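You operate a simulated robot arm through the tools that you are given. There is no shell and no other tool.

Carry out the task below with a simulated robot arm. There is one attempt and no reset: what you move stays moved.

JOB
Put things in order on the corner bench. At the end: the folded blue cloth stands on top of the brown carton (marked "M12"); the green bottle (marked "SOAP") stands where the folded blue cloth stood; the grey tag block stands on top of the brown square wooden block; the black cup stands where the green bottle stood; whatever was shut is shut again. Leave all else as you found it, and nothing knocked over.

The check looks at the end state, three seconds after you hand in, the way a careful person would. Anything else that was tipped, shoved, dropped, spilled or broken makes it a failure. Flat cloth is picked up by pressing the open fingertips on it (5 to 10 N) and closing them slowly along it; thin cloth reads only 2 to 8 mm in the jaws.

ROBOT AND FRAMES
A 7-joint arm with a two-finger parallel gripper, fixed in place. Base frame: the origin is at the foot of the arm, x ahead of it, y to its left, z up; the work surface is at about z = 0. Lengths are in m, angles in degrees, forces in N, time in s.
With the tool pointing down near the work surface it reaches from about 0.22 to 0.58 m from the base axis. Its first joint turns from -66.0 to 66.0 degrees. Payload 2.5 kg.
Tool frame: the origin (TCP) lies between the finger pads and is the grasp point; the fingertips stand 0.023 m ahead of it; z points along the fingers, y is the line along which they close. Largest opening 0.094 m; finger width 0.038, thickness 0.01; the body of the gripper, 0.054 by 0.096 m, starts 0.039 m behind the TCP.
Orientation is that of the tool frame in the base frame, as [roll, pitch, yaw] about the fixed x, y, z axes, in that order (R = Rz(yaw) Ry(pitch) Rx(roll)). With the fingers straight down and closing along the base's y, the tool's x points along the base's -x, its y along +y and its z along -z.

CONTROLS
- The arm moves only by the tool send_rows. Its argument "moves" is a list of rows, each a list of 7 numbers: the opening, from 0 (shut) to 1 (fully open), then the shift along the tool's x, y, z in units of 400 mm (1.0 is 400 mm), then the turn, a rotation vector about the tool's x, y, z in units of 120 degrees (1.0 is 120 degrees). In form: [[grip, dx, dy, dz, ax, ay, az], ...]. A call has 1 to 20 rows; each row is the pose to reach, as a shift and turn from the pose commanded when the call began, along the tool's axes at that moment. A call with a number of a shift or a turn outside -1 to 1 is refused whole. Rows are played at 5 a second. More than 0.05 m and 8.6 degrees between two rows, or a gripper value outside its range, and nothing of the call is played. A pose out of reach is approached as far as the arm can. The call stops where the force on the tool passes 40 N (or 10 N more than at its start, if that is more) or the arm is blocked; 0.2 s more then pass. Each finger travels about 0.108 m/s and halts on what it meets, pressing with about 25 N; the grip force reading is that of the motor and also rises with nothing between the fingers. The clock runs only during rows and for 0.2 s after the last one: add rows that repeat a pose to give the fingers time. The reply holds the time, the measured pose of the TCP, the force on the tool along the base axes, the opening and the grip force, in the units named above and with some noise, with the torque about the TCP (base axes, N m) and any sound that the robot's microphone picked up.
- Cameras (640 x 400 px; columns grow to the right, rows downward): "scene" is fixed at [0.0942, -0.4029, 0.5278]; the picture's right is [0.94, -0.35, 0.00], its down [-0.22, -0.59, -0.78] and it looks along [0.27, 0.73, -0.63] (base axes); focal length 278 px, centre (320, 200). "wrist" rides on the gripper at [0.086, 0.016, -0.074] in the tool frame; the picture's right is [-0.18, 0.98, 0.00], its down [-0.58, -0.11, -0.81] and it looks along [-0.79, -0.15, 0.59] (tool axes); focal length 243 px, centre (320, 200).
- camera(camera): a new picture of that camera. No time passes.
- pixel_to_xyz(camera, pixels): for up to 12 pixels [column, row] of the newest picture of that camera ("zoom" is the newest enlarged one), the place [x, y, z] in the base frame of the surface seen there, good to about 0.002 m, but the place of the scene camera against the robot may be out by one fixed shift of up to 0.018 m in any direction. No time passes.
- close_up(camera, box): a new picture of the part [left, top, right, bottom] of that camera's present view, enlarged. No time passes.
- close_job(): hands the job in; it is judged then, once.

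Open the gripper and draw the arm clear of the work before you hand the job in, unless the task says otherwise.

The tools are called after ">>>" as name(argument=value, ...) on one line, values as JSON. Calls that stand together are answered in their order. send_rows: Moves the arm, as the interface text tells. Its arguments: {"type":"object","properties":{"moves":{"type":"array"}},"required":["moves"]} The other tools are called the same way: camera (camera) takes a picture; pixel_to_xyz (camera, pixels) gives the place of the surface under pixels of a picture; close_up (camera, box) takes an enlarged picture of a part of a camera's view; close_job () hands the job in.

At the start:

```text
clock: 0.0
tool_pos: [0.359, 0.2221, 0.3201]
orientation: [180.0, 0.0, -179.9]
force: [-0.7, -0.6, -1.1]
torque: [-0.04, 0.02, 0.0]
gripper_width: 0.0942
grip_force: 0.2
```

scene: 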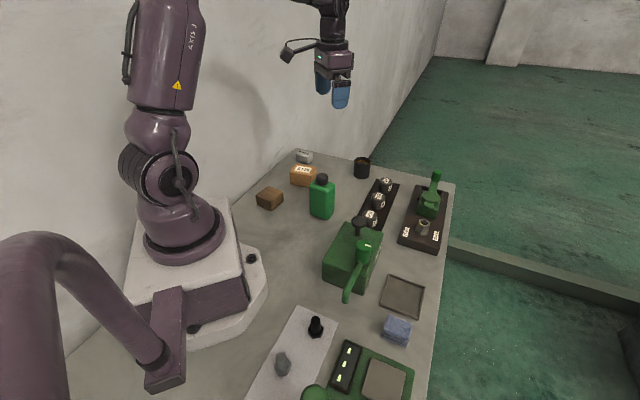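
wrist: 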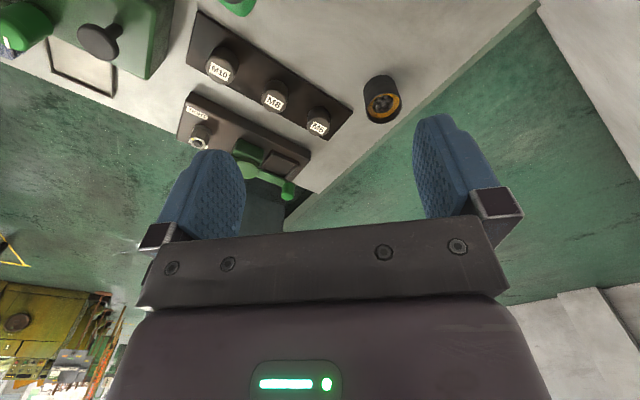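

The scene shows the bench with the bottle near (322,197), the cup near (362,167), the carton near (303,176), the wooden block near (270,198), the tag block near (304,155) and the cloth near (397,330). I'll enlarge several parts to study them.

>>> close_up(camera="scene", box=[240, 130, 400, 230])

>>> close_up(camera="scene", box=[300, 200, 460, 300])

>>> close_up(camera="scene", box=[240, 280, 432, 400])

```text
4.00 times, centred on (320, 180) of scene
```

zoom: 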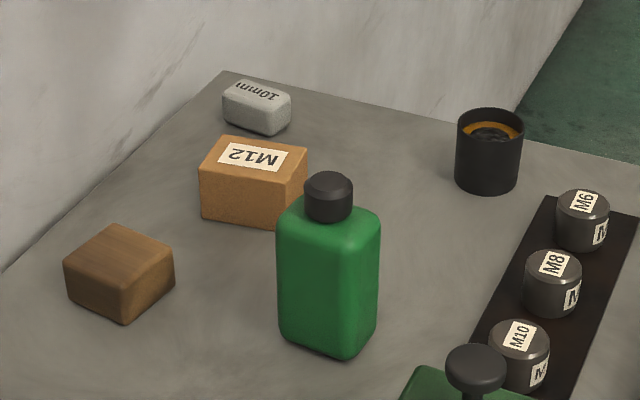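

```text
4.00 times, centred on (380, 250) of scene
```

zoom: 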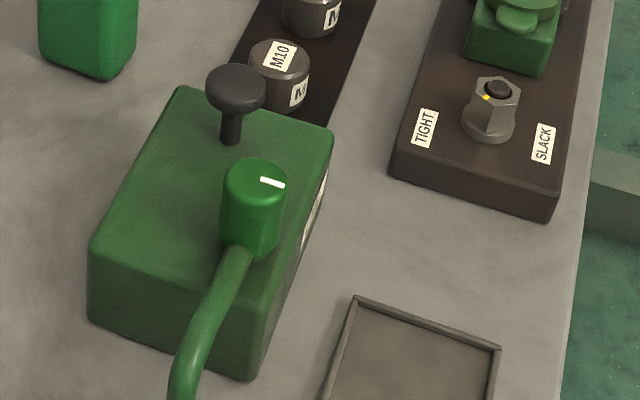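

```text
3.33 times, centred on (336, 340) of scene
```

zoom: 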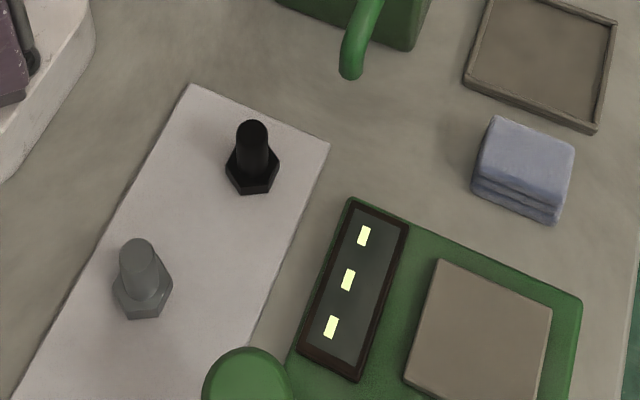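

The zooms show everything clearly; the cup seems to have something inside. I'll read surface positions from the scene view and zoom the wrist view on the cup.

>>> close_up(camera="wrist", box=[330, 60, 430, 140])

>>> close_up(camera="scene", box=[340, 145, 388, 187])

>>> pixel_to_xyz(camera="scene", pixels=[[322, 180], [322, 200], [323, 217], [303, 169], [304, 182], [270, 194], [270, 206], [304, 152], [362, 175], [362, 160], [398, 323], [396, 337]])

>>> pixel_to_xyz(camera="wrist", pixels=[[383, 106], [370, 85], [370, 100], [383, 120], [396, 106], [345, 125]])

```text
5.00 times, centred on (380, 100) of wrist
```

zoom: 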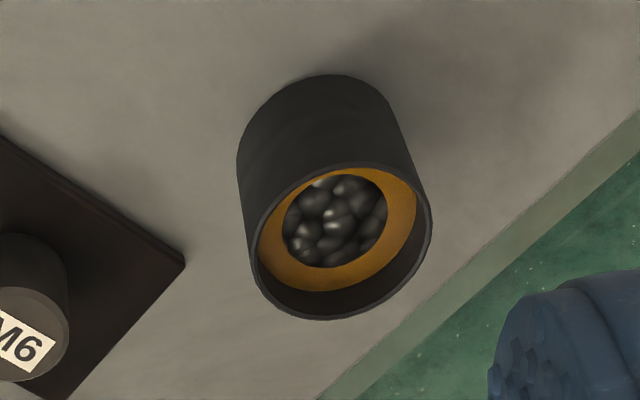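

```text
9.52 times, centred on (364, 166) of scene
```

zoom: 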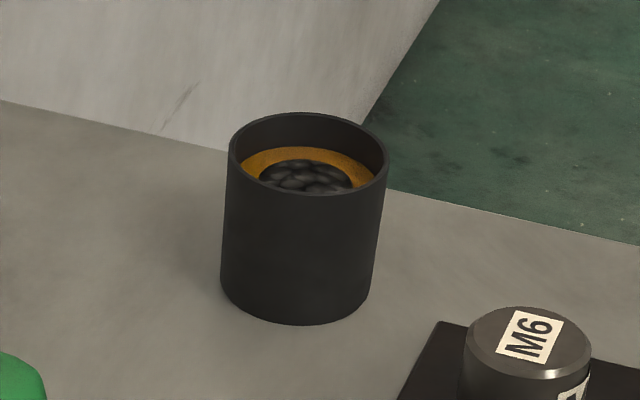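

```text
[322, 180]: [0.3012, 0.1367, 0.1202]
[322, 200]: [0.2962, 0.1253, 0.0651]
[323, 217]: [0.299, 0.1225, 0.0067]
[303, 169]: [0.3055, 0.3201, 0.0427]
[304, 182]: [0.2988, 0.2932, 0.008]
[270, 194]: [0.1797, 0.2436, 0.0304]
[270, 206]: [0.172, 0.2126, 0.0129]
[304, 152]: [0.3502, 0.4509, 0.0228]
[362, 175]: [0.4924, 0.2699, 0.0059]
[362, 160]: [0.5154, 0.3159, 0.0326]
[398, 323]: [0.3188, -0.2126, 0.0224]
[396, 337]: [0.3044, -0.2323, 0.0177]
```

```text
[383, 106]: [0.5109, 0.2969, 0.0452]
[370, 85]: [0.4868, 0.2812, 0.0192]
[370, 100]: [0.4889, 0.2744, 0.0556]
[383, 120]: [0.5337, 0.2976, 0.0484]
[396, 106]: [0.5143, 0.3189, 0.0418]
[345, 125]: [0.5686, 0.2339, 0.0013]
```

The cup is full of dark pellets, so it has to stay upright. To calibrate the scene camera's fixed shift, I'll compare the labelled knobs and plate corners in both cameras, zooming in on the wrist view (190–360, 0–150).

>>> close_up(camera="wrist", box=[180, 20, 372, 140])

>>> close_up(camera="scene", box=[345, 165, 457, 235])

```text
3.33 times, centred on (276, 80) of wrist
```

zoom: 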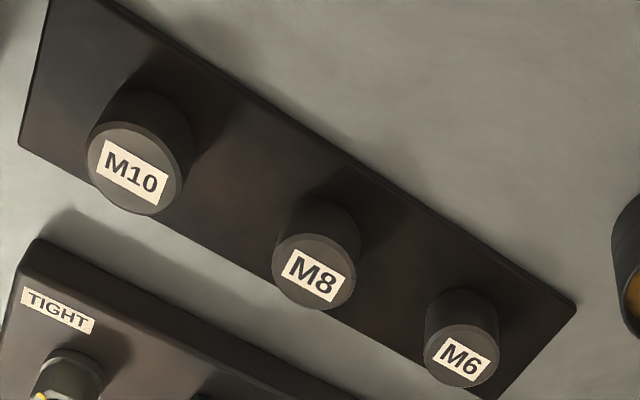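

```text
5.71 times, centred on (401, 200) of scene
```

zoom: 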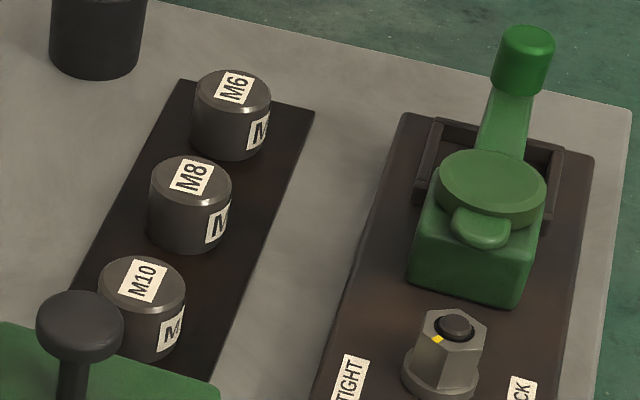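

I have label centres in both views: M10, M8, M6 and the TIGHT label. I'll query the same points in each camera.

>>> pixel_to_xyz(camera="wrist", pixels=[[219.6, 72.2], [273.6, 102.8], [318, 128.3], [352.5, 110.5], [197.7, 113]])

>>> pixel_to_xyz(camera="zoom", pixels=[[142, 282], [191, 178], [233, 88], [183, 82], [350, 378]])

```text
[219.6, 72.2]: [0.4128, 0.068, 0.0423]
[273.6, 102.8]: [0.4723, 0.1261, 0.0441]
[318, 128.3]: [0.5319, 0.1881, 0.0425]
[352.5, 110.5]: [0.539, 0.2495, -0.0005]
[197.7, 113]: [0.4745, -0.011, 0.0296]
```

```text
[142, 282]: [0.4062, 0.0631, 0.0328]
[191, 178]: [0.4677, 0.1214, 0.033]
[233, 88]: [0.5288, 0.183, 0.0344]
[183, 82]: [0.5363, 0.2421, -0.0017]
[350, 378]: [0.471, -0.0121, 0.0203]
```

The wrist readings differ from the scene's by about (+0.004, +0.0045, +0.0095). Next I'll draw back and turn the wrist toward azimuth 50° to look at the carton, tag block and wooden block.

>>> send_rows(moves=[[1, 0.04, 0, 0, 0, 0, -0.06], [1, 0.08, 0, 0, 0, 0, -0.12], [1, 0.12, 0, 0, 0, 0, -0.18], [1, 0.16, 0, 0, 0, 0, -0.24], [1, 0.2, 0, 0, 0, 0, -0.3], [1, 0.23, 0, 0, 0, 0, -0.36], [1, 0.25, 0, 0, 0, 0, -0.41], [1, 0.25, 0, 0, 0, 0, -0.41]])

```text
clock: 1.8
tool_pos: [0.2588, 0.2232, 0.3202]
orientation: [179.9, 0.0, -130.6]
force: [0.5, 0.2, 0.1]
torque: [-0.01, 0.0, -0.01]
gripper_width: 0.094
grip_force: 0.0
```

The arm reached the viewing pose; now I take the wrist picture.

>>> camera(camera="wrist")

>>> camera(camera="scene")

```text
taken
```

wrist: 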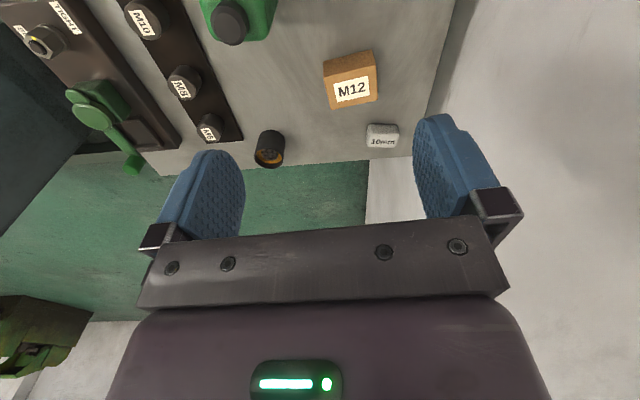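

```text
taken
```

scene: 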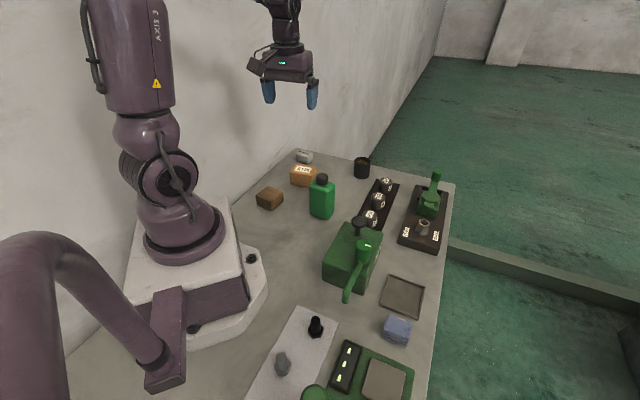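

The wrist now sees the carton at (350,82), the tag block at (383,136), the cup at (269,148) and the bottle top at (228,20). I'll zoom on the carton and tag.

>>> close_up(camera="wrist", box=[300, 35, 428, 155])

>>> pixel_to_xyz(camera="wrist", pixels=[[324, 67], [369, 53], [377, 72], [377, 98], [335, 108], [330, 90], [368, 129], [397, 129], [398, 144], [368, 144], [383, 141], [383, 128]])

```text
3.33 times, centred on (364, 95) of wrist
```

zoom: 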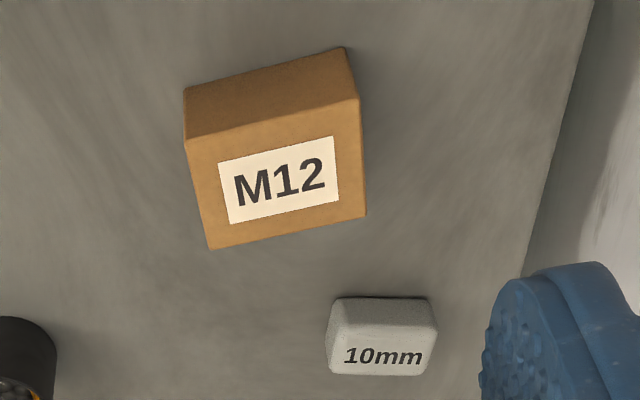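

```text
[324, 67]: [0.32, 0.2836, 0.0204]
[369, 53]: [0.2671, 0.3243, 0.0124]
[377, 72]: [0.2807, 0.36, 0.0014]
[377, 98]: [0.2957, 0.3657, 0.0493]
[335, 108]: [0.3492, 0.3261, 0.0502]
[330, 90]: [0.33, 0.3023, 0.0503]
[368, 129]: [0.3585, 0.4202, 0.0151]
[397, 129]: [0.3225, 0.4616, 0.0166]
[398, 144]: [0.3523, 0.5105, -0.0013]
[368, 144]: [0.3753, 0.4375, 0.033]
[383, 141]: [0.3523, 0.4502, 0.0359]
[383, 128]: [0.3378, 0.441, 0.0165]
```

I'll read the carton's top corners, the tag's face and the wall edge in this zoom.

>>> pixel_to_xyz(camera="zoom", pixels=[[189, 140], [355, 101], [362, 211], [212, 244], [280, 178], [333, 335], [433, 335], [425, 370], [336, 370], [384, 350], [560, 100], [600, 200]])

>>> pixel_to_xyz(camera="zoom", pixels=[[345, 300], [430, 300], [380, 325], [530, 200], [545, 140], [590, 20], [575, 60], [520, 40], [620, 100]])

```text
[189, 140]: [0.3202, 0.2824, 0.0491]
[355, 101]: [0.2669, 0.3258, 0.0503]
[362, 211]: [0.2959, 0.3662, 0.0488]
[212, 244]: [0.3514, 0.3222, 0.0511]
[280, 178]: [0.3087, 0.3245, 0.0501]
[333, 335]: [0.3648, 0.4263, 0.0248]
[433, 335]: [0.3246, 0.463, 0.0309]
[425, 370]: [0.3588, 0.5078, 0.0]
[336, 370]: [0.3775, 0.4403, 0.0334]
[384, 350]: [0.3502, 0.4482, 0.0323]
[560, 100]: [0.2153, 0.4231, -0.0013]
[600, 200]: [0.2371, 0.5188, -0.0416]
```

```text
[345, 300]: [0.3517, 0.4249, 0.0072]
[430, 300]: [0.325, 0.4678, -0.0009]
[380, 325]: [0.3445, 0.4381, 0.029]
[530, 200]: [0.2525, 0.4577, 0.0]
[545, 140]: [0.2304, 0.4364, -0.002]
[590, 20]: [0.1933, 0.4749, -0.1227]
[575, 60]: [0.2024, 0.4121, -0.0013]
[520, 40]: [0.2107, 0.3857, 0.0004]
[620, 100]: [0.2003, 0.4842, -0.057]
```

The carton top measures about 0.069 × 0.050 m, centred at (0.309, 0.324), z 0.050. Now I zoom the scene camera on the wooden block, tag, carton and cloth.

>>> close_up(camera="scene", box=[246, 140, 342, 200])

>>> close_up(camera="scene", box=[246, 174, 310, 214])

```text
6.67 times, centred on (294, 170) of scene
```

zoom: 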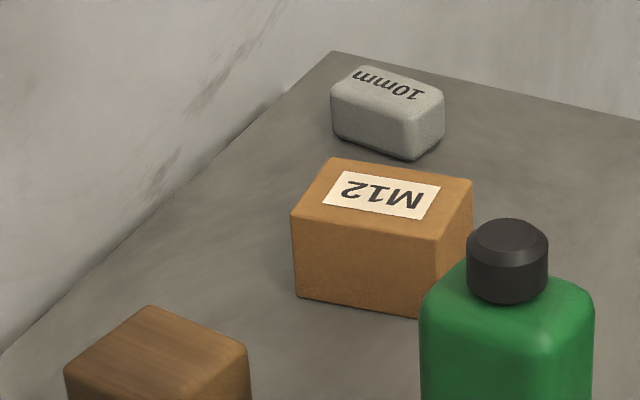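

```text
10.00 times, centred on (278, 194) of scene
```

zoom: 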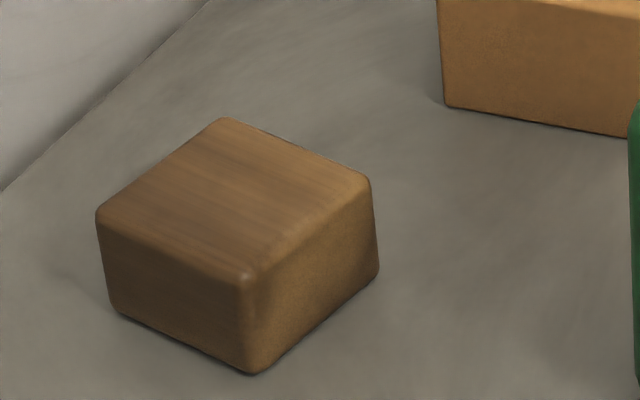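

I query the wooden block's top corners and the wall line in this 10x zoom.

>>> pixel_to_xyz(camera="zoom", pixels=[[222, 124], [364, 181], [245, 272], [104, 212], [235, 195], [300, 60], [100, 330], [20, 180], [60, 90], [175, 290], [310, 260], [400, 200]])

```text
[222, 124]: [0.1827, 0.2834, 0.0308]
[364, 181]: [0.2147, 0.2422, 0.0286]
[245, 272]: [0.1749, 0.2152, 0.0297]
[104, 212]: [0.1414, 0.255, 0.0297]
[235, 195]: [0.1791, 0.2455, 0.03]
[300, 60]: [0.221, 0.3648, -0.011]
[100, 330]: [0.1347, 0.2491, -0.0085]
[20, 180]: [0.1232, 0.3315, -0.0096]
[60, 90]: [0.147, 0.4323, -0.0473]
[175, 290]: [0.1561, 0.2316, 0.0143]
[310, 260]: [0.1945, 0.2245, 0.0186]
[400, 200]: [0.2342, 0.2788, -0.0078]
```

Scene table reads z ≈ −0.0095, which matches the shift, so the wooden block's top is near z 0.0395, centred at about (0.1825, 0.2535). I'll move closer to the tag block for a precise view.

>>> send_rows(moves=[[1, -0.06, 0.03, 0.04, 0, 0, 0], [1, -0.13, 0.06, 0.09, 0, 0, 0], [1, -0.2, 0.1, 0.14, 0, 0, 0], [1, -0.28, 0.13, 0.19, 0, 0, 0], [1, -0.35, 0.165, 0.24, 0, 0, 0], [1, -0.4, 0.185, 0.28, 0, 0, 0], [1, -0.428, 0.199, 0.3, 0, 0, 0], [1, -0.428, 0.199, 0.3, 0, 0, 0]])

>>> camera(camera="wrist")

```text
clock: 3.6
tool_pos: [0.3087, 0.4056, 0.2002]
orientation: [180.0, 0.0, -130.8]
force: [-0.2, -0.3, 0.1]
torque: [0.0, -0.03, 0.0]
gripper_width: 0.094
grip_force: 0.0
```

```text
taken
```

wrist: 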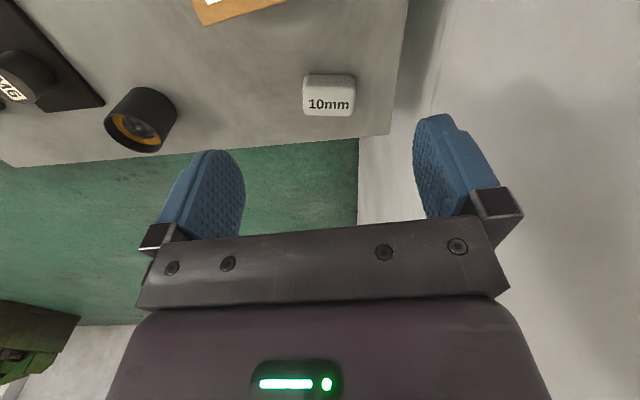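

The tag block is at (329,95) in the wrist view. I'll zoom in on it.

>>> close_up(camera="wrist", box=[280, 50, 408, 150])

>>> close_up(camera="wrist", box=[296, 65, 360, 125])

```text
4.00 times, centred on (344, 100) of wrist
```

zoom: 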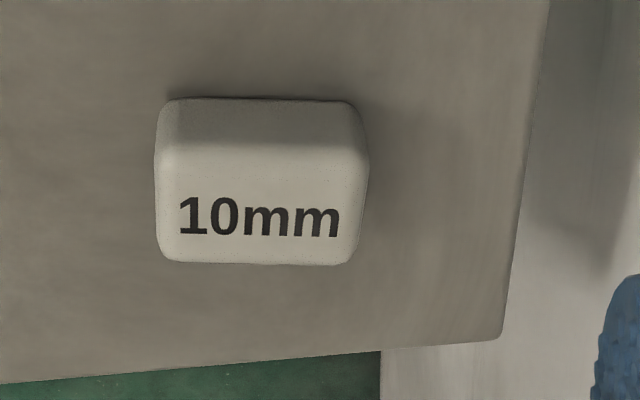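

```text
6.67 times, centred on (328, 95) of wrist
```

zoom: 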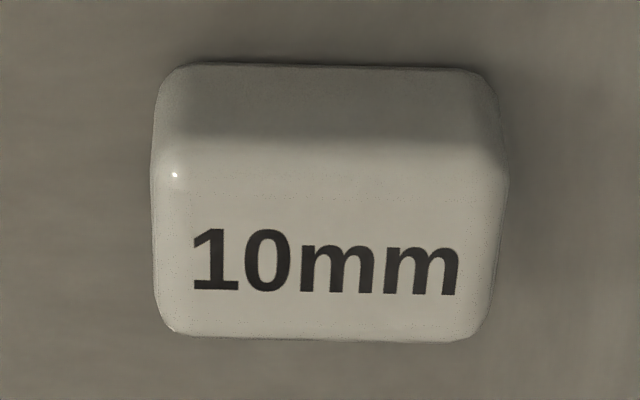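

I'll query points around the tag's edges in this zoom to get its centre, size and orientation.

>>> pixel_to_xyz(camera="zoom", pixels=[[180, 160], [480, 165], [165, 320], [475, 325], [158, 240], [490, 250], [320, 150], [320, 330], [320, 240], [200, 75], [470, 80], [330, 110]])

```text
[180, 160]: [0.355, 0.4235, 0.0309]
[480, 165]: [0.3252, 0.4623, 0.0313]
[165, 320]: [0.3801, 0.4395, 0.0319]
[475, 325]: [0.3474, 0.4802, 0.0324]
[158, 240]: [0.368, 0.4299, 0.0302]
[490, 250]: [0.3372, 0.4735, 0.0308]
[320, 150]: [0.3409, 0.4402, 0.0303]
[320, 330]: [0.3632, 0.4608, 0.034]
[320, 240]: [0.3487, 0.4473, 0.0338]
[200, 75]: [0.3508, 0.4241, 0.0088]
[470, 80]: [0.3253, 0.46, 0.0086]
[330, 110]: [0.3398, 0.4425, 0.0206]
```

The tag is about 0.054 × 0.032 × 0.034 m, centred at (0.352, 0.451), with its long axis at azimuth ≈127.5°. I'll go above it at z 0.09 with the fingers closing along that axis (yaw −142.5), then check the view.

>>> send_rows(moves=[[1, -0.04, 0, 0.05, 0, 0, 0.03], [1, -0.08, 0, 0.1, 0, 0, 0.06], [1, -0.12, -0.004, 0.17, 0, 0, 0.0975], [1, -0.157, -0.008, 0.23, 0, 0, 0.0975], [1, -0.157, -0.008, 0.275, 0, 0, 0.0975], [1, -0.157, -0.008, 0.275, 0, 0, 0.0975]])

>>> camera(camera="wrist")

```text
clock: 5.0
tool_pos: [0.3551, 0.4514, 0.0913]
orientation: [180.0, 0.0, -142.5]
force: [-0.1, 0.0, -0.2]
torque: [-0.04, 0.01, -0.04]
gripper_width: 0.0941
grip_force: 0.0
```

```text
taken
```

wrist: 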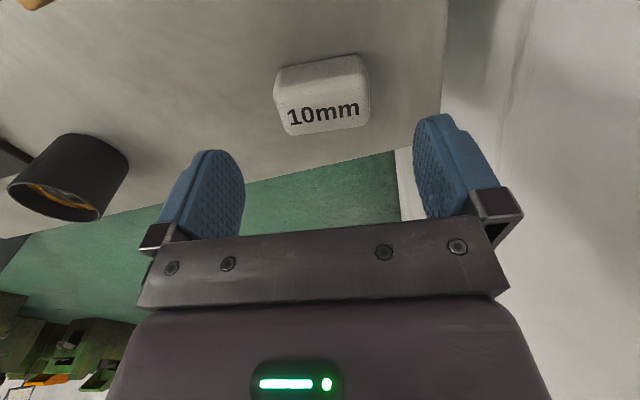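

Now the tag appears at (323,97) between the fingers. I re-measure its outline from this closer view.

>>> close_up(camera="wrist", box=[260, 40, 388, 150])

>>> pixel_to_xyz(camera="wrist", pixels=[[277, 88], [368, 76], [284, 127], [367, 119], [281, 105], [369, 95], [322, 86], [325, 128], [324, 105], [445, 60], [420, 130]])

```text
3.64 times, centred on (324, 95) of wrist
```

zoom: 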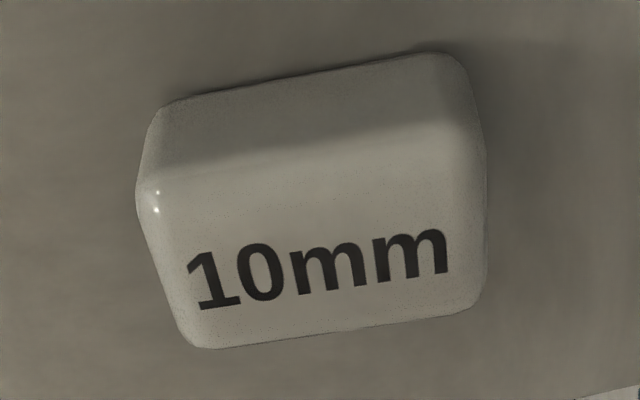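

```text
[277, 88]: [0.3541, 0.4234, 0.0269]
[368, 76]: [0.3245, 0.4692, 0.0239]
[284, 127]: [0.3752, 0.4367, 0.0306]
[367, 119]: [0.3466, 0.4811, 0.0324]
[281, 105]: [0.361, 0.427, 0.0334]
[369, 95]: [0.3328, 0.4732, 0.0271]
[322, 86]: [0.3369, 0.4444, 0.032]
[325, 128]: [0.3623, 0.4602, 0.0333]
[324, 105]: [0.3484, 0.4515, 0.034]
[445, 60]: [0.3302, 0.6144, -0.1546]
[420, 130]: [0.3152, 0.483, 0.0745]
```

The two measurements of the tag's heading differ slightly (≈123° vs 127.5°). I query the label baseline and the edges in the zoom to pin it down.

>>> pixel_to_xyz(camera="zoom", pixels=[[205, 310], [320, 290], [447, 273], [200, 335], [460, 305], [175, 115], [430, 65], [185, 180], [440, 140], [160, 230], [485, 200], [310, 215]])

```text
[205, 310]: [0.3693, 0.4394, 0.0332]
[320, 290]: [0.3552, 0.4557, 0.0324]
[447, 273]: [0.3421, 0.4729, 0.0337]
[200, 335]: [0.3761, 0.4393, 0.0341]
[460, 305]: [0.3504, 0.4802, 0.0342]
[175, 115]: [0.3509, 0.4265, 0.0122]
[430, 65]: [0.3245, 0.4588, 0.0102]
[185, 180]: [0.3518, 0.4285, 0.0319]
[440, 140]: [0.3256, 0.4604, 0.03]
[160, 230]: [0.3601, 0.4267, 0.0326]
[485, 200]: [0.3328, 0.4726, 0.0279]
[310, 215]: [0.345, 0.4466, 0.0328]
```

Heading ≈128° is confirmed, with the centre near (0.351, 0.453). I descend to z ≈ 0.031 with a small correction, keeping the gripper open.

>>> send_rows(moves=[[1, 0.005, 0.009, 0.03, 0, 0, 0], [1, 0.005, 0.009, 0.065, 0, 0, 0], [1, 0.005, 0.009, 0.1, 0, 0, 0], [1, 0.005, 0.009, 0.13, 0, 0, 0], [1, 0.005, 0.009, 0.15, 0, 0, 0], [1, 0.005, 0.009, 0.15, 0, 0, 0]])

>>> camera(camera="wrist")

>>> camera(camera="scene")

```text
clock: 6.4
tool_pos: [0.3504, 0.4517, 0.0306]
orientation: [180.0, 0.0, -142.5]
force: [0.6, 0.3, -0.5]
torque: [0.02, -0.02, -0.01]
gripper_width: 0.0939
grip_force: 0.0
```

```text
taken
```

wrist: 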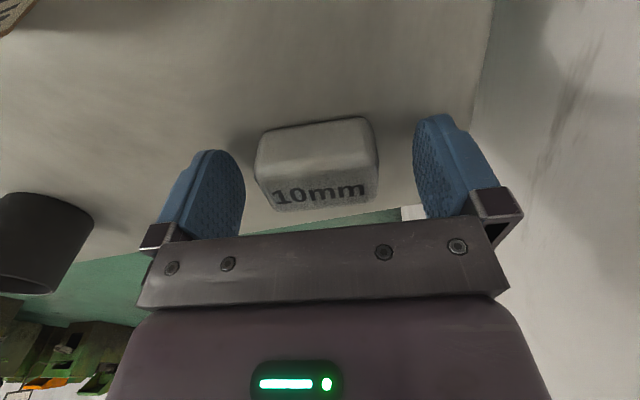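

```text
taken
```

scene: 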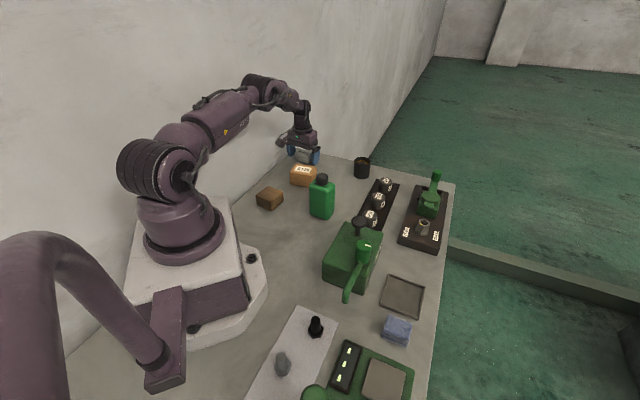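

The tag sits between the fingers (finger pads at x≈245 and 413 px, tag at 256–378). I close gradually and hold.

>>> send_rows(moves=[[0.85, 0, 0, 0, 0, 0, 0], [0.75, 0, 0, 0, 0, 0, 0], [0.67, 0, 0, 0, 0, 0, 0], [0.6, 0, 0, 0, 0, 0, 0], [0.55, 0, 0, 0, 0, 0, 0], [0.4, 0, 0, 0, 0, 0, 0], [0.2, 0, 0, 0, 0, 0, 0], [0, 0, 0, 0, 0, 0, 0], [0, 0, 0, 0, 0, 0, 0]])

```text
clock: 8.4
tool_pos: [0.3506, 0.4512, 0.0309]
orientation: [180.0, 0.0, -142.5]
force: [0.5, 0.4, 1.1]
torque: [-0.03, -0.06, 0.01]
gripper_width: 0.0572
grip_force: 24.5
```

Grip holds at width 0.0572 m with 24.5 N. I lift straight up and check.

>>> send_rows(moves=[[0, 0, 0, -0.03, 0, 0, 0], [0, 0, 0, -0.08, 0, 0, 0], [0, 0, 0, -0.15, 0, 0, 0], [0, 0, 0, -0.22, 0, 0, 0], [0, 0, 0, -0.3, 0, 0, 0], [0, 0, 0, -0.35, 0, 0, 0], [0, 0, 0, -0.35, 0, 0, 0]])

>>> camera(camera="wrist")

```text
clock: 10.0
tool_pos: [0.3487, 0.452, 0.1706]
orientation: [-180.0, -0.1, -142.4]
force: [0.1, 0.0, -1.8]
torque: [-0.05, -0.01, 0.02]
gripper_width: 0.0572
grip_force: 25.6
```

```text
taken
```

wrist: 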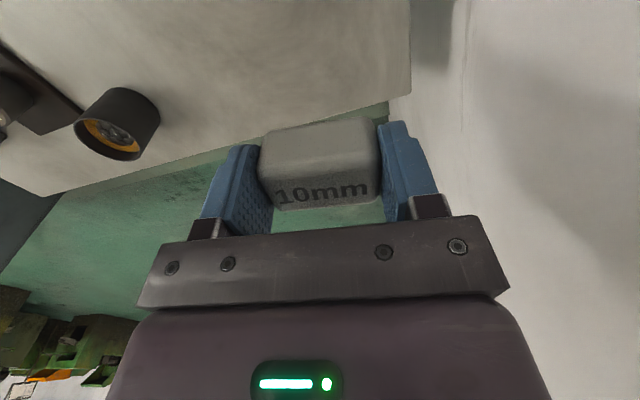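

The tag lifted cleanly. Its heading already matches the wooden block's edges (≈126°), so I carry it level to a hover above the block and look.

>>> send_rows(moves=[[0, 0.05, -0.01, 0, 0, 0, 0], [0, 0.11, -0.024, 0, 0, 0, 0], [0, 0.18, -0.04, 0, 0, 0, 0], [0, 0.26, -0.057, 0, 0, 0, 0], [0, 0.34, -0.075, 0, 0, 0, 0], [0, 0.42, -0.092, 0, 0, 0, 0], [0, 0.5, -0.11, 0, 0, 0, 0], [0, 0.56, -0.123, 0, 0, 0, 0], [0, 0.61, -0.134, 0, 0, 0, 0], [0, 0.636, -0.14, 0, 0, 0, 0], [0, 0.636, -0.14, 0, 0, 0, 0]])

>>> camera(camera="wrist")

>>> camera(camera="scene")

```text
clock: 12.4
tool_pos: [0.1817, 0.2526, 0.1711]
orientation: [180.0, 0.0, -142.4]
force: [-0.1, 0.1, -0.6]
torque: [0.02, -0.02, 0.0]
gripper_width: 0.0574
grip_force: 25.1
```

```text
taken
```

wrist: 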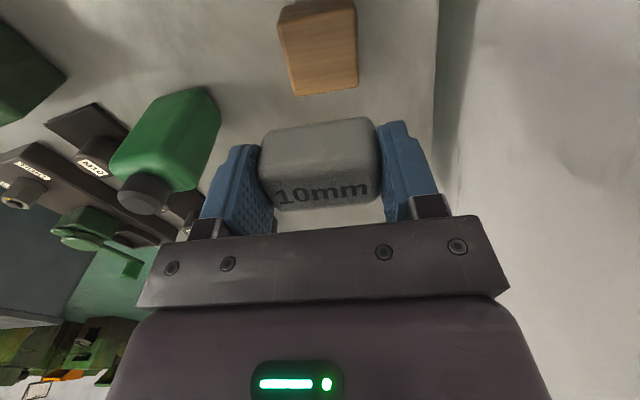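

```text
taken
```

scene: 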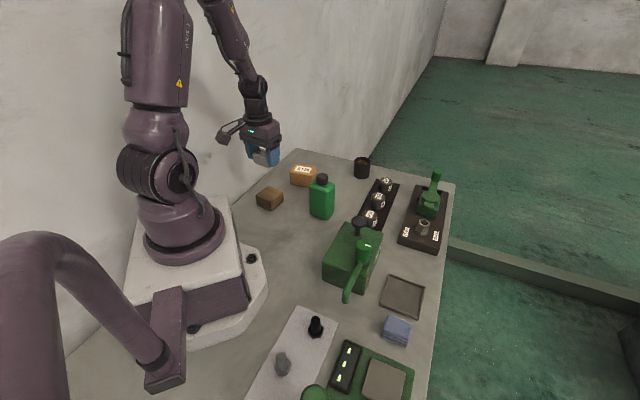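

The wooden block shows at (318,50) in the wrist view, below the held tag. I zoom and measure it.

>>> close_up(camera="wrist", box=[256, 0, 384, 110])

>>> pixel_to_xyz(camera="wrist", pixels=[[286, 42], [356, 36], [295, 91], [356, 84], [290, 65], [357, 60], [322, 42], [326, 89], [324, 65]])

```text
3.64 times, centred on (320, 55) of wrist
```

zoom: 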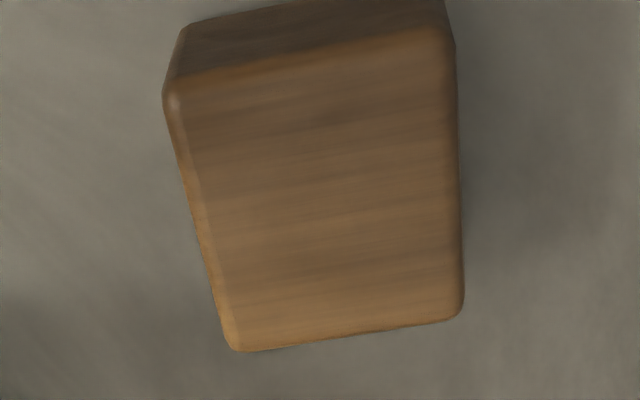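

```text
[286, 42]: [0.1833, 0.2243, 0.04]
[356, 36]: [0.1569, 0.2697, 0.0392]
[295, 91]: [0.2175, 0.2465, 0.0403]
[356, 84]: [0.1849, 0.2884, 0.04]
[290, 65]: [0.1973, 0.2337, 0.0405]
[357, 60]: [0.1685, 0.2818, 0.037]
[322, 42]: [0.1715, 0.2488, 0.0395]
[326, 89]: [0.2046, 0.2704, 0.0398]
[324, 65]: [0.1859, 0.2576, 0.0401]
```

I query precise points on the block's top outline in this zoom.

>>> pixel_to_xyz(camera="zoom", pixels=[[180, 95], [440, 40], [455, 305], [238, 340], [205, 220], [458, 170], [310, 68], [345, 330], [320, 200]])

```text
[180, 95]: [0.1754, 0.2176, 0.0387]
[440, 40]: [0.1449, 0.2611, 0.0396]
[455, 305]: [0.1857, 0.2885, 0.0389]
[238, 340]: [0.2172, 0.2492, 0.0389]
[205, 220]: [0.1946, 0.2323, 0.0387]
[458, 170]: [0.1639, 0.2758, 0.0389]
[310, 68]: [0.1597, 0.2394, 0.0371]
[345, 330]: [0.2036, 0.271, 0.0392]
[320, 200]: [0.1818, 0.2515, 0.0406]
```

The block's top centre is (0.181, 0.254) at z ≈ 0.0395. I descend with a 2 mm correction to just above contact (TCP z ≈ 0.074).

>>> send_rows(moves=[[0, 0.003, 0.004, 0.05, 0, 0, 0], [0, 0.003, 0.004, 0.11, 0, 0, 0], [0, 0.003, 0.004, 0.17, 0, 0, 0], [0, 0.003, 0.004, 0.21, 0, 0, 0], [0, 0.003, 0.004, 0.235, 0, 0, 0], [0, 0.003, 0.004, 0.241, 0, 0, 0], [0, 0.003, 0.004, 0.241, 0, 0, 0]])

>>> close_up(camera="scene", box=[230, 150, 326, 220])

>>> camera(camera="wrist")

```text
clock: 14.0
tool_pos: [0.1792, 0.2541, 0.0729]
orientation: [-179.9, 0.0, -142.5]
force: [-0.7, 1.4, -0.5]
torque: [0.03, -0.02, 0.03]
gripper_width: 0.0575
grip_force: 25.2
```

```text
5.71 times, centred on (278, 185) of scene
```

zoom: 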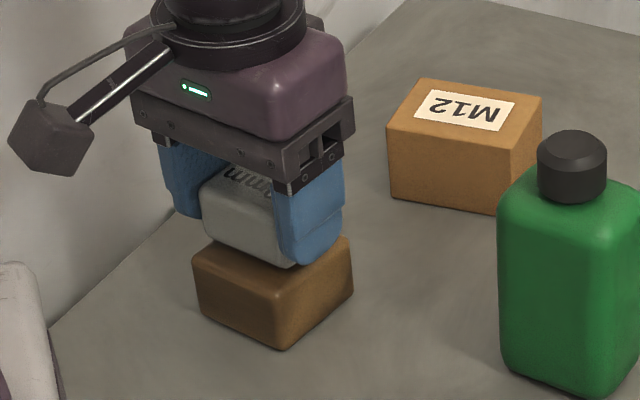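

```text
taken
```

wrist: 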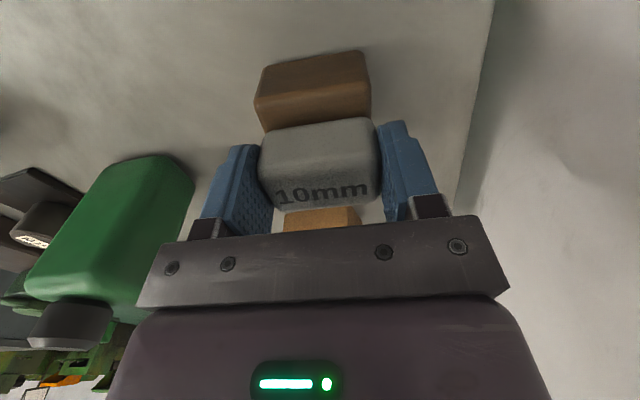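

The tag hovers well aligned over the block. I lower in about 1 mm steps and watch the force.

>>> send_rows(moves=[[0, 0, 0, 0.0025, 0, 0, 0], [0, 0, 0, 0.005, 0, 0, 0], [0, 0, 0, 0.0075, 0, 0, 0], [0, 0, 0, 0.0075, 0, 0, 0]])

```text
clock: 15.0
tool_pos: [0.1794, 0.253, 0.0715]
orientation: [-180.0, 0.0, -142.6]
force: [-0.6, 1.3, -0.6]
torque: [0.02, -0.03, -0.03]
gripper_width: 0.0571
grip_force: 24.8
```

No contact yet (force about −0.6 N in z). I go on lowering in small steps.

>>> send_rows(moves=[[0, 0, 0, 0.002, 0, 0, 0], [0, 0, 0, 0.004, 0, 0, 0], [0, 0, 0, 0.004, 0, 0, 0]])

```text
clock: 15.8
tool_pos: [0.1792, 0.2535, 0.0698]
orientation: [-180.0, 0.0, -142.4]
force: [-3.9, -1.2, 26.3]
torque: [-0.05, 0.07, 0.02]
gripper_width: 0.0574
grip_force: 25.2
```

Contact at 26 N. I ease up slightly to drop the pressure, then open the fingers slowly.

>>> send_rows(moves=[[0, 0, 0, -0.001, 0, 0, 0], [0, 0, 0, -0.0015, 0, 0, 0], [0.63, 0, 0, -0.0015, 0, 0, 0], [0.67, 0, 0, -0.0015, 0, 0, 0], [0.72, 0, 0, -0.0015, 0, 0, 0], [0.78, 0, 0, -0.0015, 0, 0, 0], [0.84, 0, 0, -0.0015, 0, 0, 0], [0.84, 0, 0, -0.0015, 0, 0, 0]])

>>> camera(camera="wrist")

```text
clock: 17.6
tool_pos: [0.1808, 0.2527, 0.0699]
orientation: [179.9, 0.0, -142.4]
force: [0.3, 0.4, -0.5]
torque: [0.03, 0.02, 0.03]
gripper_width: 0.0793
grip_force: 0.1
```

```text
taken
```

wrist: 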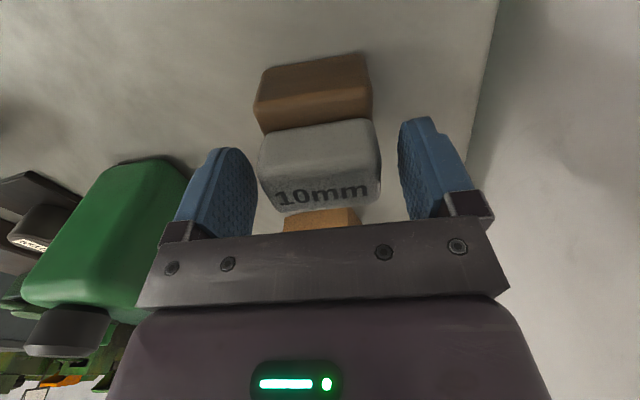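

Fingers are clear on both sides of the tag. I rise straight up and look at the result.

>>> send_rows(moves=[[0.84, 0, 0, -0.03, 0, 0, 0], [0.84, 0, 0, -0.08, 0, 0, 0], [0.84, 0, 0, -0.15, 0, 0, 0], [0.9, 0, 0, -0.25, 0, 0, 0], [1, 0, 0, -0.35, 0, 0, 0], [1, 0, 0, -0.45, 0, 0, 0], [1, 0, 0, -0.5, 0, 0, 0], [1, 0, 0, -0.5, 0, 0, 0]])

>>> close_up(camera="scene", box=[230, 140, 342, 220])

>>> camera(camera="wrist")

```text
clock: 19.4
tool_pos: [0.1803, 0.2525, 0.2711]
orientation: [180.0, 0.0, -142.5]
force: [0.0, 0.6, -0.4]
torque: [0.01, 0.0, -0.02]
gripper_width: 0.0941
grip_force: 0.0
```

```text
5.00 times, centred on (286, 180) of scene
```

zoom: 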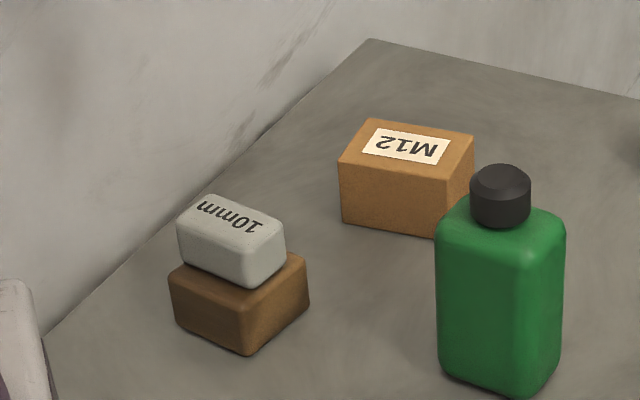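

```text
taken
```

wrist: 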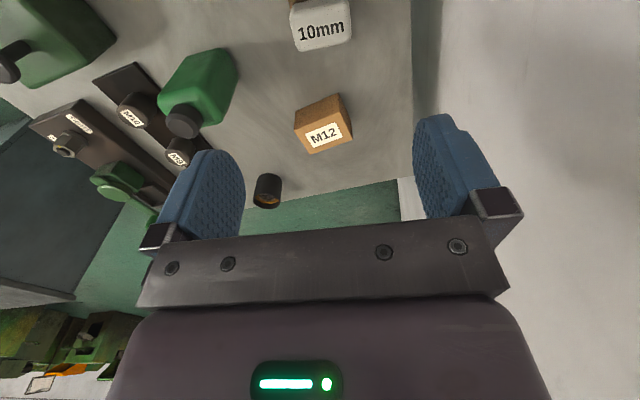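

The tag now stands on the wooden block. Next is the cloth: I swing over at z ≈ 0.30 toward the middle of the bench, turning the wrist forward.

>>> send_rows(moves=[[1, -0.006, -0.07, -0.02, 0, 0, 0.045], [1, -0.013, -0.145, -0.04, 0, 0, 0.09], [1, -0.02, -0.22, -0.06, 0, 0, 0.135], [1, -0.027, -0.295, -0.075, 0, 0, 0.18], [1, -0.034, -0.37, -0.075, 0, 0, 0.225], [1, -0.04, -0.445, -0.075, 0, 0, 0.27], [1, -0.046, -0.516, -0.075, 0, 0, 0.3125], [1, -0.046, -0.516, -0.075, 0, 0, 0.3125]])

>>> camera(camera="wrist")

```text
clock: 21.2
tool_pos: [0.3215, 0.0992, 0.2993]
orientation: [179.9, 0.0, 179.9]
force: [-0.1, 0.2, 0.4]
torque: [0.0, 0.0, 0.0]
gripper_width: 0.0941
grip_force: 0.1
```

```text
taken
```

wrist: 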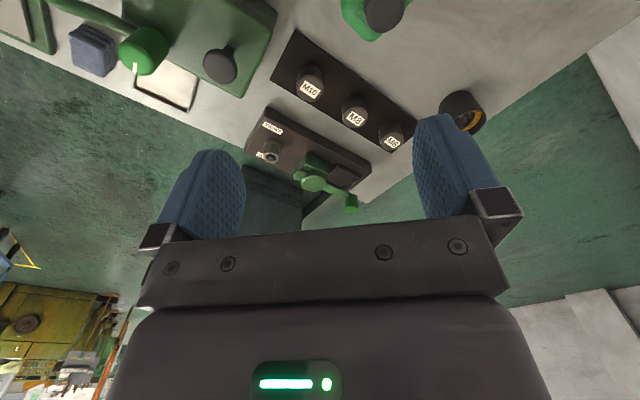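

The cloth is at (93,50) in the wrist view. I continue over to it, turning the wrist toward azimuth −30°.

>>> send_rows(moves=[[1, 0.02, -0.07, 0, 0, 0, 0.03], [1, 0.045, -0.16, 0.01, 0, 0, 0.06], [1, 0.07, -0.25, 0.02, 0, 0, 0.095], [1, 0.095, -0.34, 0.03, 0, 0, 0.13], [1, 0.12, -0.43, 0.04, 0, 0, 0.165], [1, 0.145, -0.52, 0.05, 0, 0, 0.2], [1, 0.165, -0.61, 0.05, 0, 0, 0.23], [1, 0.179, -0.673, 0.05, 0, 0, 0.25], [1, 0.179, -0.673, 0.05, 0, 0, 0.25]])

>>> camera(camera="wrist")

```text
clock: 23.2
tool_pos: [0.2491, -0.1697, 0.2805]
orientation: [-180.0, 0.0, 150.0]
force: [-0.8, -0.6, -0.4]
torque: [0.0, 0.05, 0.0]
gripper_width: 0.094
grip_force: 0.1
```

```text
taken
```

wrist: 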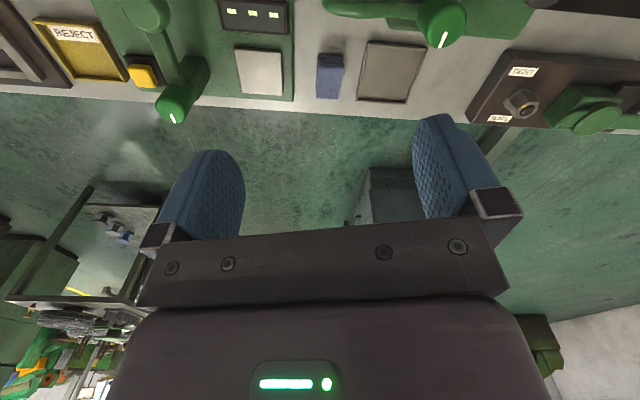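

The cloth is at (330,76), between the green-based white plate (left) and the tray (right). I zoom and measure it and its neighbours.

>>> close_up(camera="wrist", box=[230, 30, 430, 130])

>>> close_up(camera="wrist", box=[298, 45, 362, 105])

>>> close_up(camera="scene", box=[364, 300, 428, 360])

```text
3.20 times, centred on (330, 80) of wrist
```

zoom: 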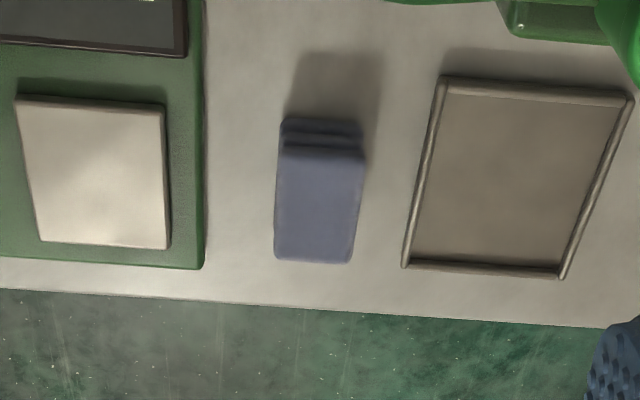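

```text
6.67 times, centred on (330, 75) of wrist
```

zoom: 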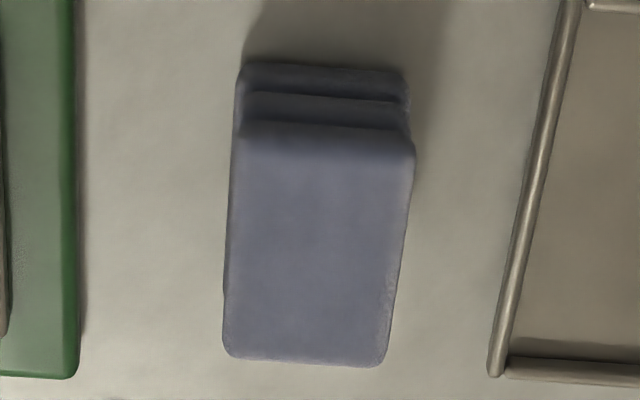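

```text
6.67 times, centred on (396, 330) of scene
```

zoom: 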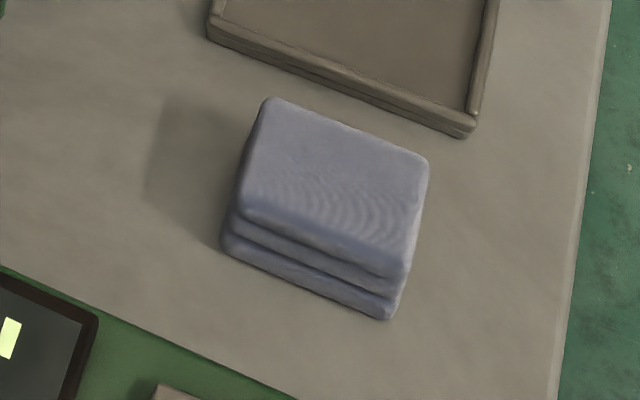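

I query the cloth's top outline, side midpoints, the table around it and neighbouring edges in the wrist view.

>>> pixel_to_xyz(camera="wrist", pixels=[[319, 67], [342.5, 67.5], [338.5, 97.5], [317, 96.5], [317.3, 81.7], [341.5, 82], [330, 82], [319, 55.5], [342, 56.5], [330, 60], [310, 80], [350, 80]])

>>> pixel_to_xyz(camera="wrist", pixels=[[292, 70], [293.5, 100], [357.5, 100], [362, 75], [330, 105], [330, 97], [330, 68], [330, 115], [367, 54], [405, 116]])

>>> pixel_to_xyz(camera="zoom", pixels=[[270, 108], [420, 165], [400, 265], [250, 200], [330, 180], [230, 230], [385, 305], [320, 260]])

```text
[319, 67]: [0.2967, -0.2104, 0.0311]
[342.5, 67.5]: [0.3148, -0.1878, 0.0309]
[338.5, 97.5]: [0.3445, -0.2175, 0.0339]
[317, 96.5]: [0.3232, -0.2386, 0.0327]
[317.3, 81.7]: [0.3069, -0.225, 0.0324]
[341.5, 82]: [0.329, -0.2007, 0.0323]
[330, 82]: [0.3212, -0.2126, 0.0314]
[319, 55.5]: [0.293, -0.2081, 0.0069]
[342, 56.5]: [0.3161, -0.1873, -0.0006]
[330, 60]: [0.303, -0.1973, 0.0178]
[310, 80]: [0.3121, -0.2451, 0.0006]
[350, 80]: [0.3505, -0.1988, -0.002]
```

```text
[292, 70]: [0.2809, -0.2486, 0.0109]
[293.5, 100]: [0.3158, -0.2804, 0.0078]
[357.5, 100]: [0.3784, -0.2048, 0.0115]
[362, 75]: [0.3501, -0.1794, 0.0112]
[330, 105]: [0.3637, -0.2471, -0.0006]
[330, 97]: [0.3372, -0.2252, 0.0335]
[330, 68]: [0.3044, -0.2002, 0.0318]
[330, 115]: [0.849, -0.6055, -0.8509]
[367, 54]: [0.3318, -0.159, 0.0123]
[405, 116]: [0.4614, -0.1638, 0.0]
```

```text
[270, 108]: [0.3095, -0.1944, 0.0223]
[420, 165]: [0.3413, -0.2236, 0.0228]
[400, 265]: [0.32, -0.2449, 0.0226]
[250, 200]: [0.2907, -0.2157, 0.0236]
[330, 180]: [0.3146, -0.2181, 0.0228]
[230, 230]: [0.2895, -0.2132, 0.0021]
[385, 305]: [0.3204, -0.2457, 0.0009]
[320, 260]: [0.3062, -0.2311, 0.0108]
```

The cloth stack is about 0.048 × 0.035 × 0.032 m, centred at (0.320, −0.2135), with its short axis at azimuth ≈46.5°. The gap between the tray and the green base is about 0.098 m, so I'll use a part-open gripper. First I check the heights of nearby tall parts that the wrist camera could meet.

>>> pixel_to_xyz(camera="scene", pixels=[[347, 297], [351, 280], [356, 265], [363, 245], [358, 222], [350, 240], [330, 270], [315, 322], [348, 348], [345, 372]])

>>> pixel_to_xyz(camera="wrist", pixels=[[255, 15], [173, 105], [190, 80], [150, 12], [430, 15], [440, 25], [350, 10], [265, 72], [380, 12]])

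```text
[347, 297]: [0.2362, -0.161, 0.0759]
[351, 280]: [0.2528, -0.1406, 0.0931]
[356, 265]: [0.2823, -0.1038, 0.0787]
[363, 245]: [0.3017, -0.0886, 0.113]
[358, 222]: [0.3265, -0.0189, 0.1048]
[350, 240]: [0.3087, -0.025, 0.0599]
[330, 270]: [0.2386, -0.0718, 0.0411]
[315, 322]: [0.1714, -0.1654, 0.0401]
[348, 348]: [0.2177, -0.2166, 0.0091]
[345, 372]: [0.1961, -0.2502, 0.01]
```

```text
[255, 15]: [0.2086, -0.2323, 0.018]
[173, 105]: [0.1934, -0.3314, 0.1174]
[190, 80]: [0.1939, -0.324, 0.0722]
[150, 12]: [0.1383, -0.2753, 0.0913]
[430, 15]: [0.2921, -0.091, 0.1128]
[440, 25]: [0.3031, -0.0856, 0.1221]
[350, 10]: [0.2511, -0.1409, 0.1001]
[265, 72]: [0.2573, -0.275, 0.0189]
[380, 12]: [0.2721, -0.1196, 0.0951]
```

The machine's lever ends near (0.24, −0.157) at z ≈ 0.09, exactly where the wrist camera would hang with a yaw near 136°. So I'll turn to yaw ≈ −134° instead, closing along the cloth's long side. That heading also suits the carton.

>>> send_rows(moves=[[1, -0.02, 0, 0.0, 0, 0, -0.05], [1, -0.04, 0, 0.02, 0, 0, -0.1], [1, -0.06, 0, 0.04, 0, 0, -0.16], [1, -0.08, 0, 0.06, 0, 0, -0.22], [1, -0.1, -0.002, 0.08, 0, 0, -0.28], [1, -0.12, -0.004, 0.1, 0, 0, -0.34], [1, -0.14, -0.005, 0.12, 0, 0, -0.4], [1, -0.16, -0.006, 0.14, 0, 0, -0.46], [1, -0.18, -0.007, 0.16, 0, 0, -0.52], [1, -0.2, -0.007, 0.18, 0, 0, -0.58], [1, -0.208, -0.007, 0.2, 0, 0, -0.633], [1, -0.208, -0.007, 0.2, 0, 0, -0.633]])

>>> camera(camera="wrist")

>>> camera(camera="scene")

```text
clock: 25.8
tool_pos: [0.3199, -0.2144, 0.2003]
orientation: [180.0, 0.1, -133.9]
force: [1.0, -0.1, 0.4]
torque: [0.02, 0.04, 0.02]
gripper_width: 0.0942
grip_force: 0.0
```

```text
taken
```

wrist: 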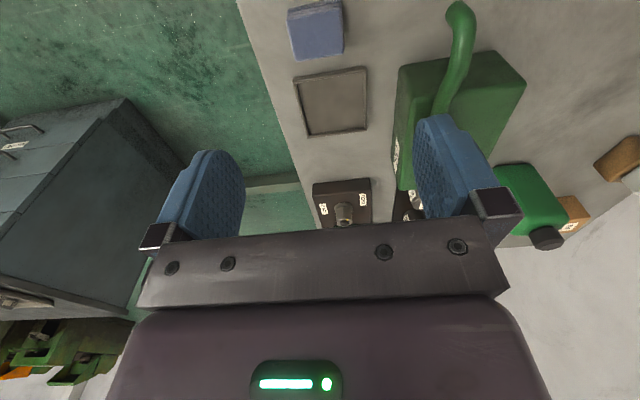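

```text
taken
```

scene: 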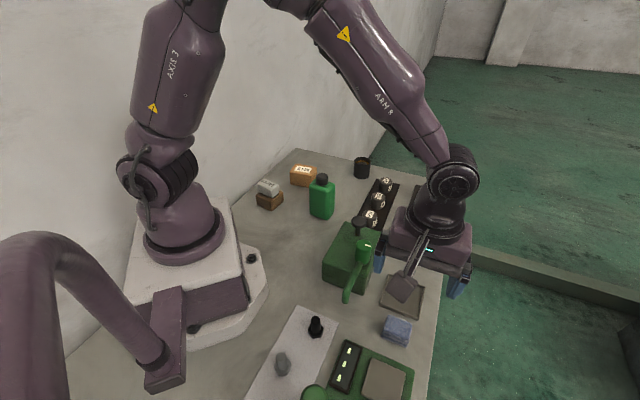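

The turn went fine; the cloth is at (315,30) in the wrist view. I remeasure it from here.

>>> close_up(camera="wrist", box=[268, 0, 364, 60])

```text
6.67 times, centred on (316, 30) of wrist
```

zoom: 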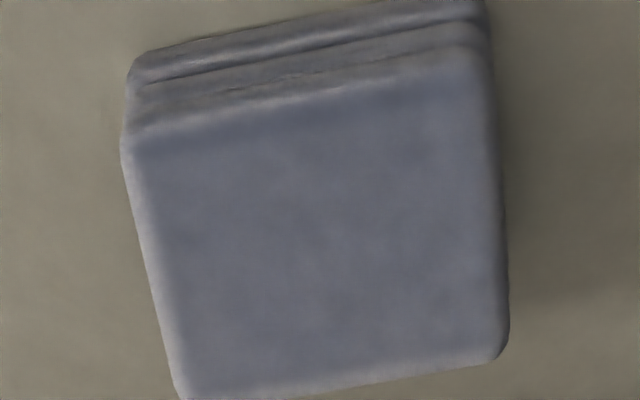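

I query the top outline of the cloth in the zoom.

>>> pixel_to_xyz(camera="zoom", pixels=[[135, 150], [475, 75], [495, 350], [185, 390], [150, 260], [500, 210], [305, 110], [340, 375], [320, 240]])

```text
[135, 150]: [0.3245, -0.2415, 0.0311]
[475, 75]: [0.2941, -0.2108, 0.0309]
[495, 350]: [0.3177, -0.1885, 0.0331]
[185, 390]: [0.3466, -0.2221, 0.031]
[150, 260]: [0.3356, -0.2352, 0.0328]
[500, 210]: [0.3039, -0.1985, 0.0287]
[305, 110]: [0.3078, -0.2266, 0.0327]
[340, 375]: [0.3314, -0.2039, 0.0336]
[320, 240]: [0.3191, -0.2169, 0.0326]
```

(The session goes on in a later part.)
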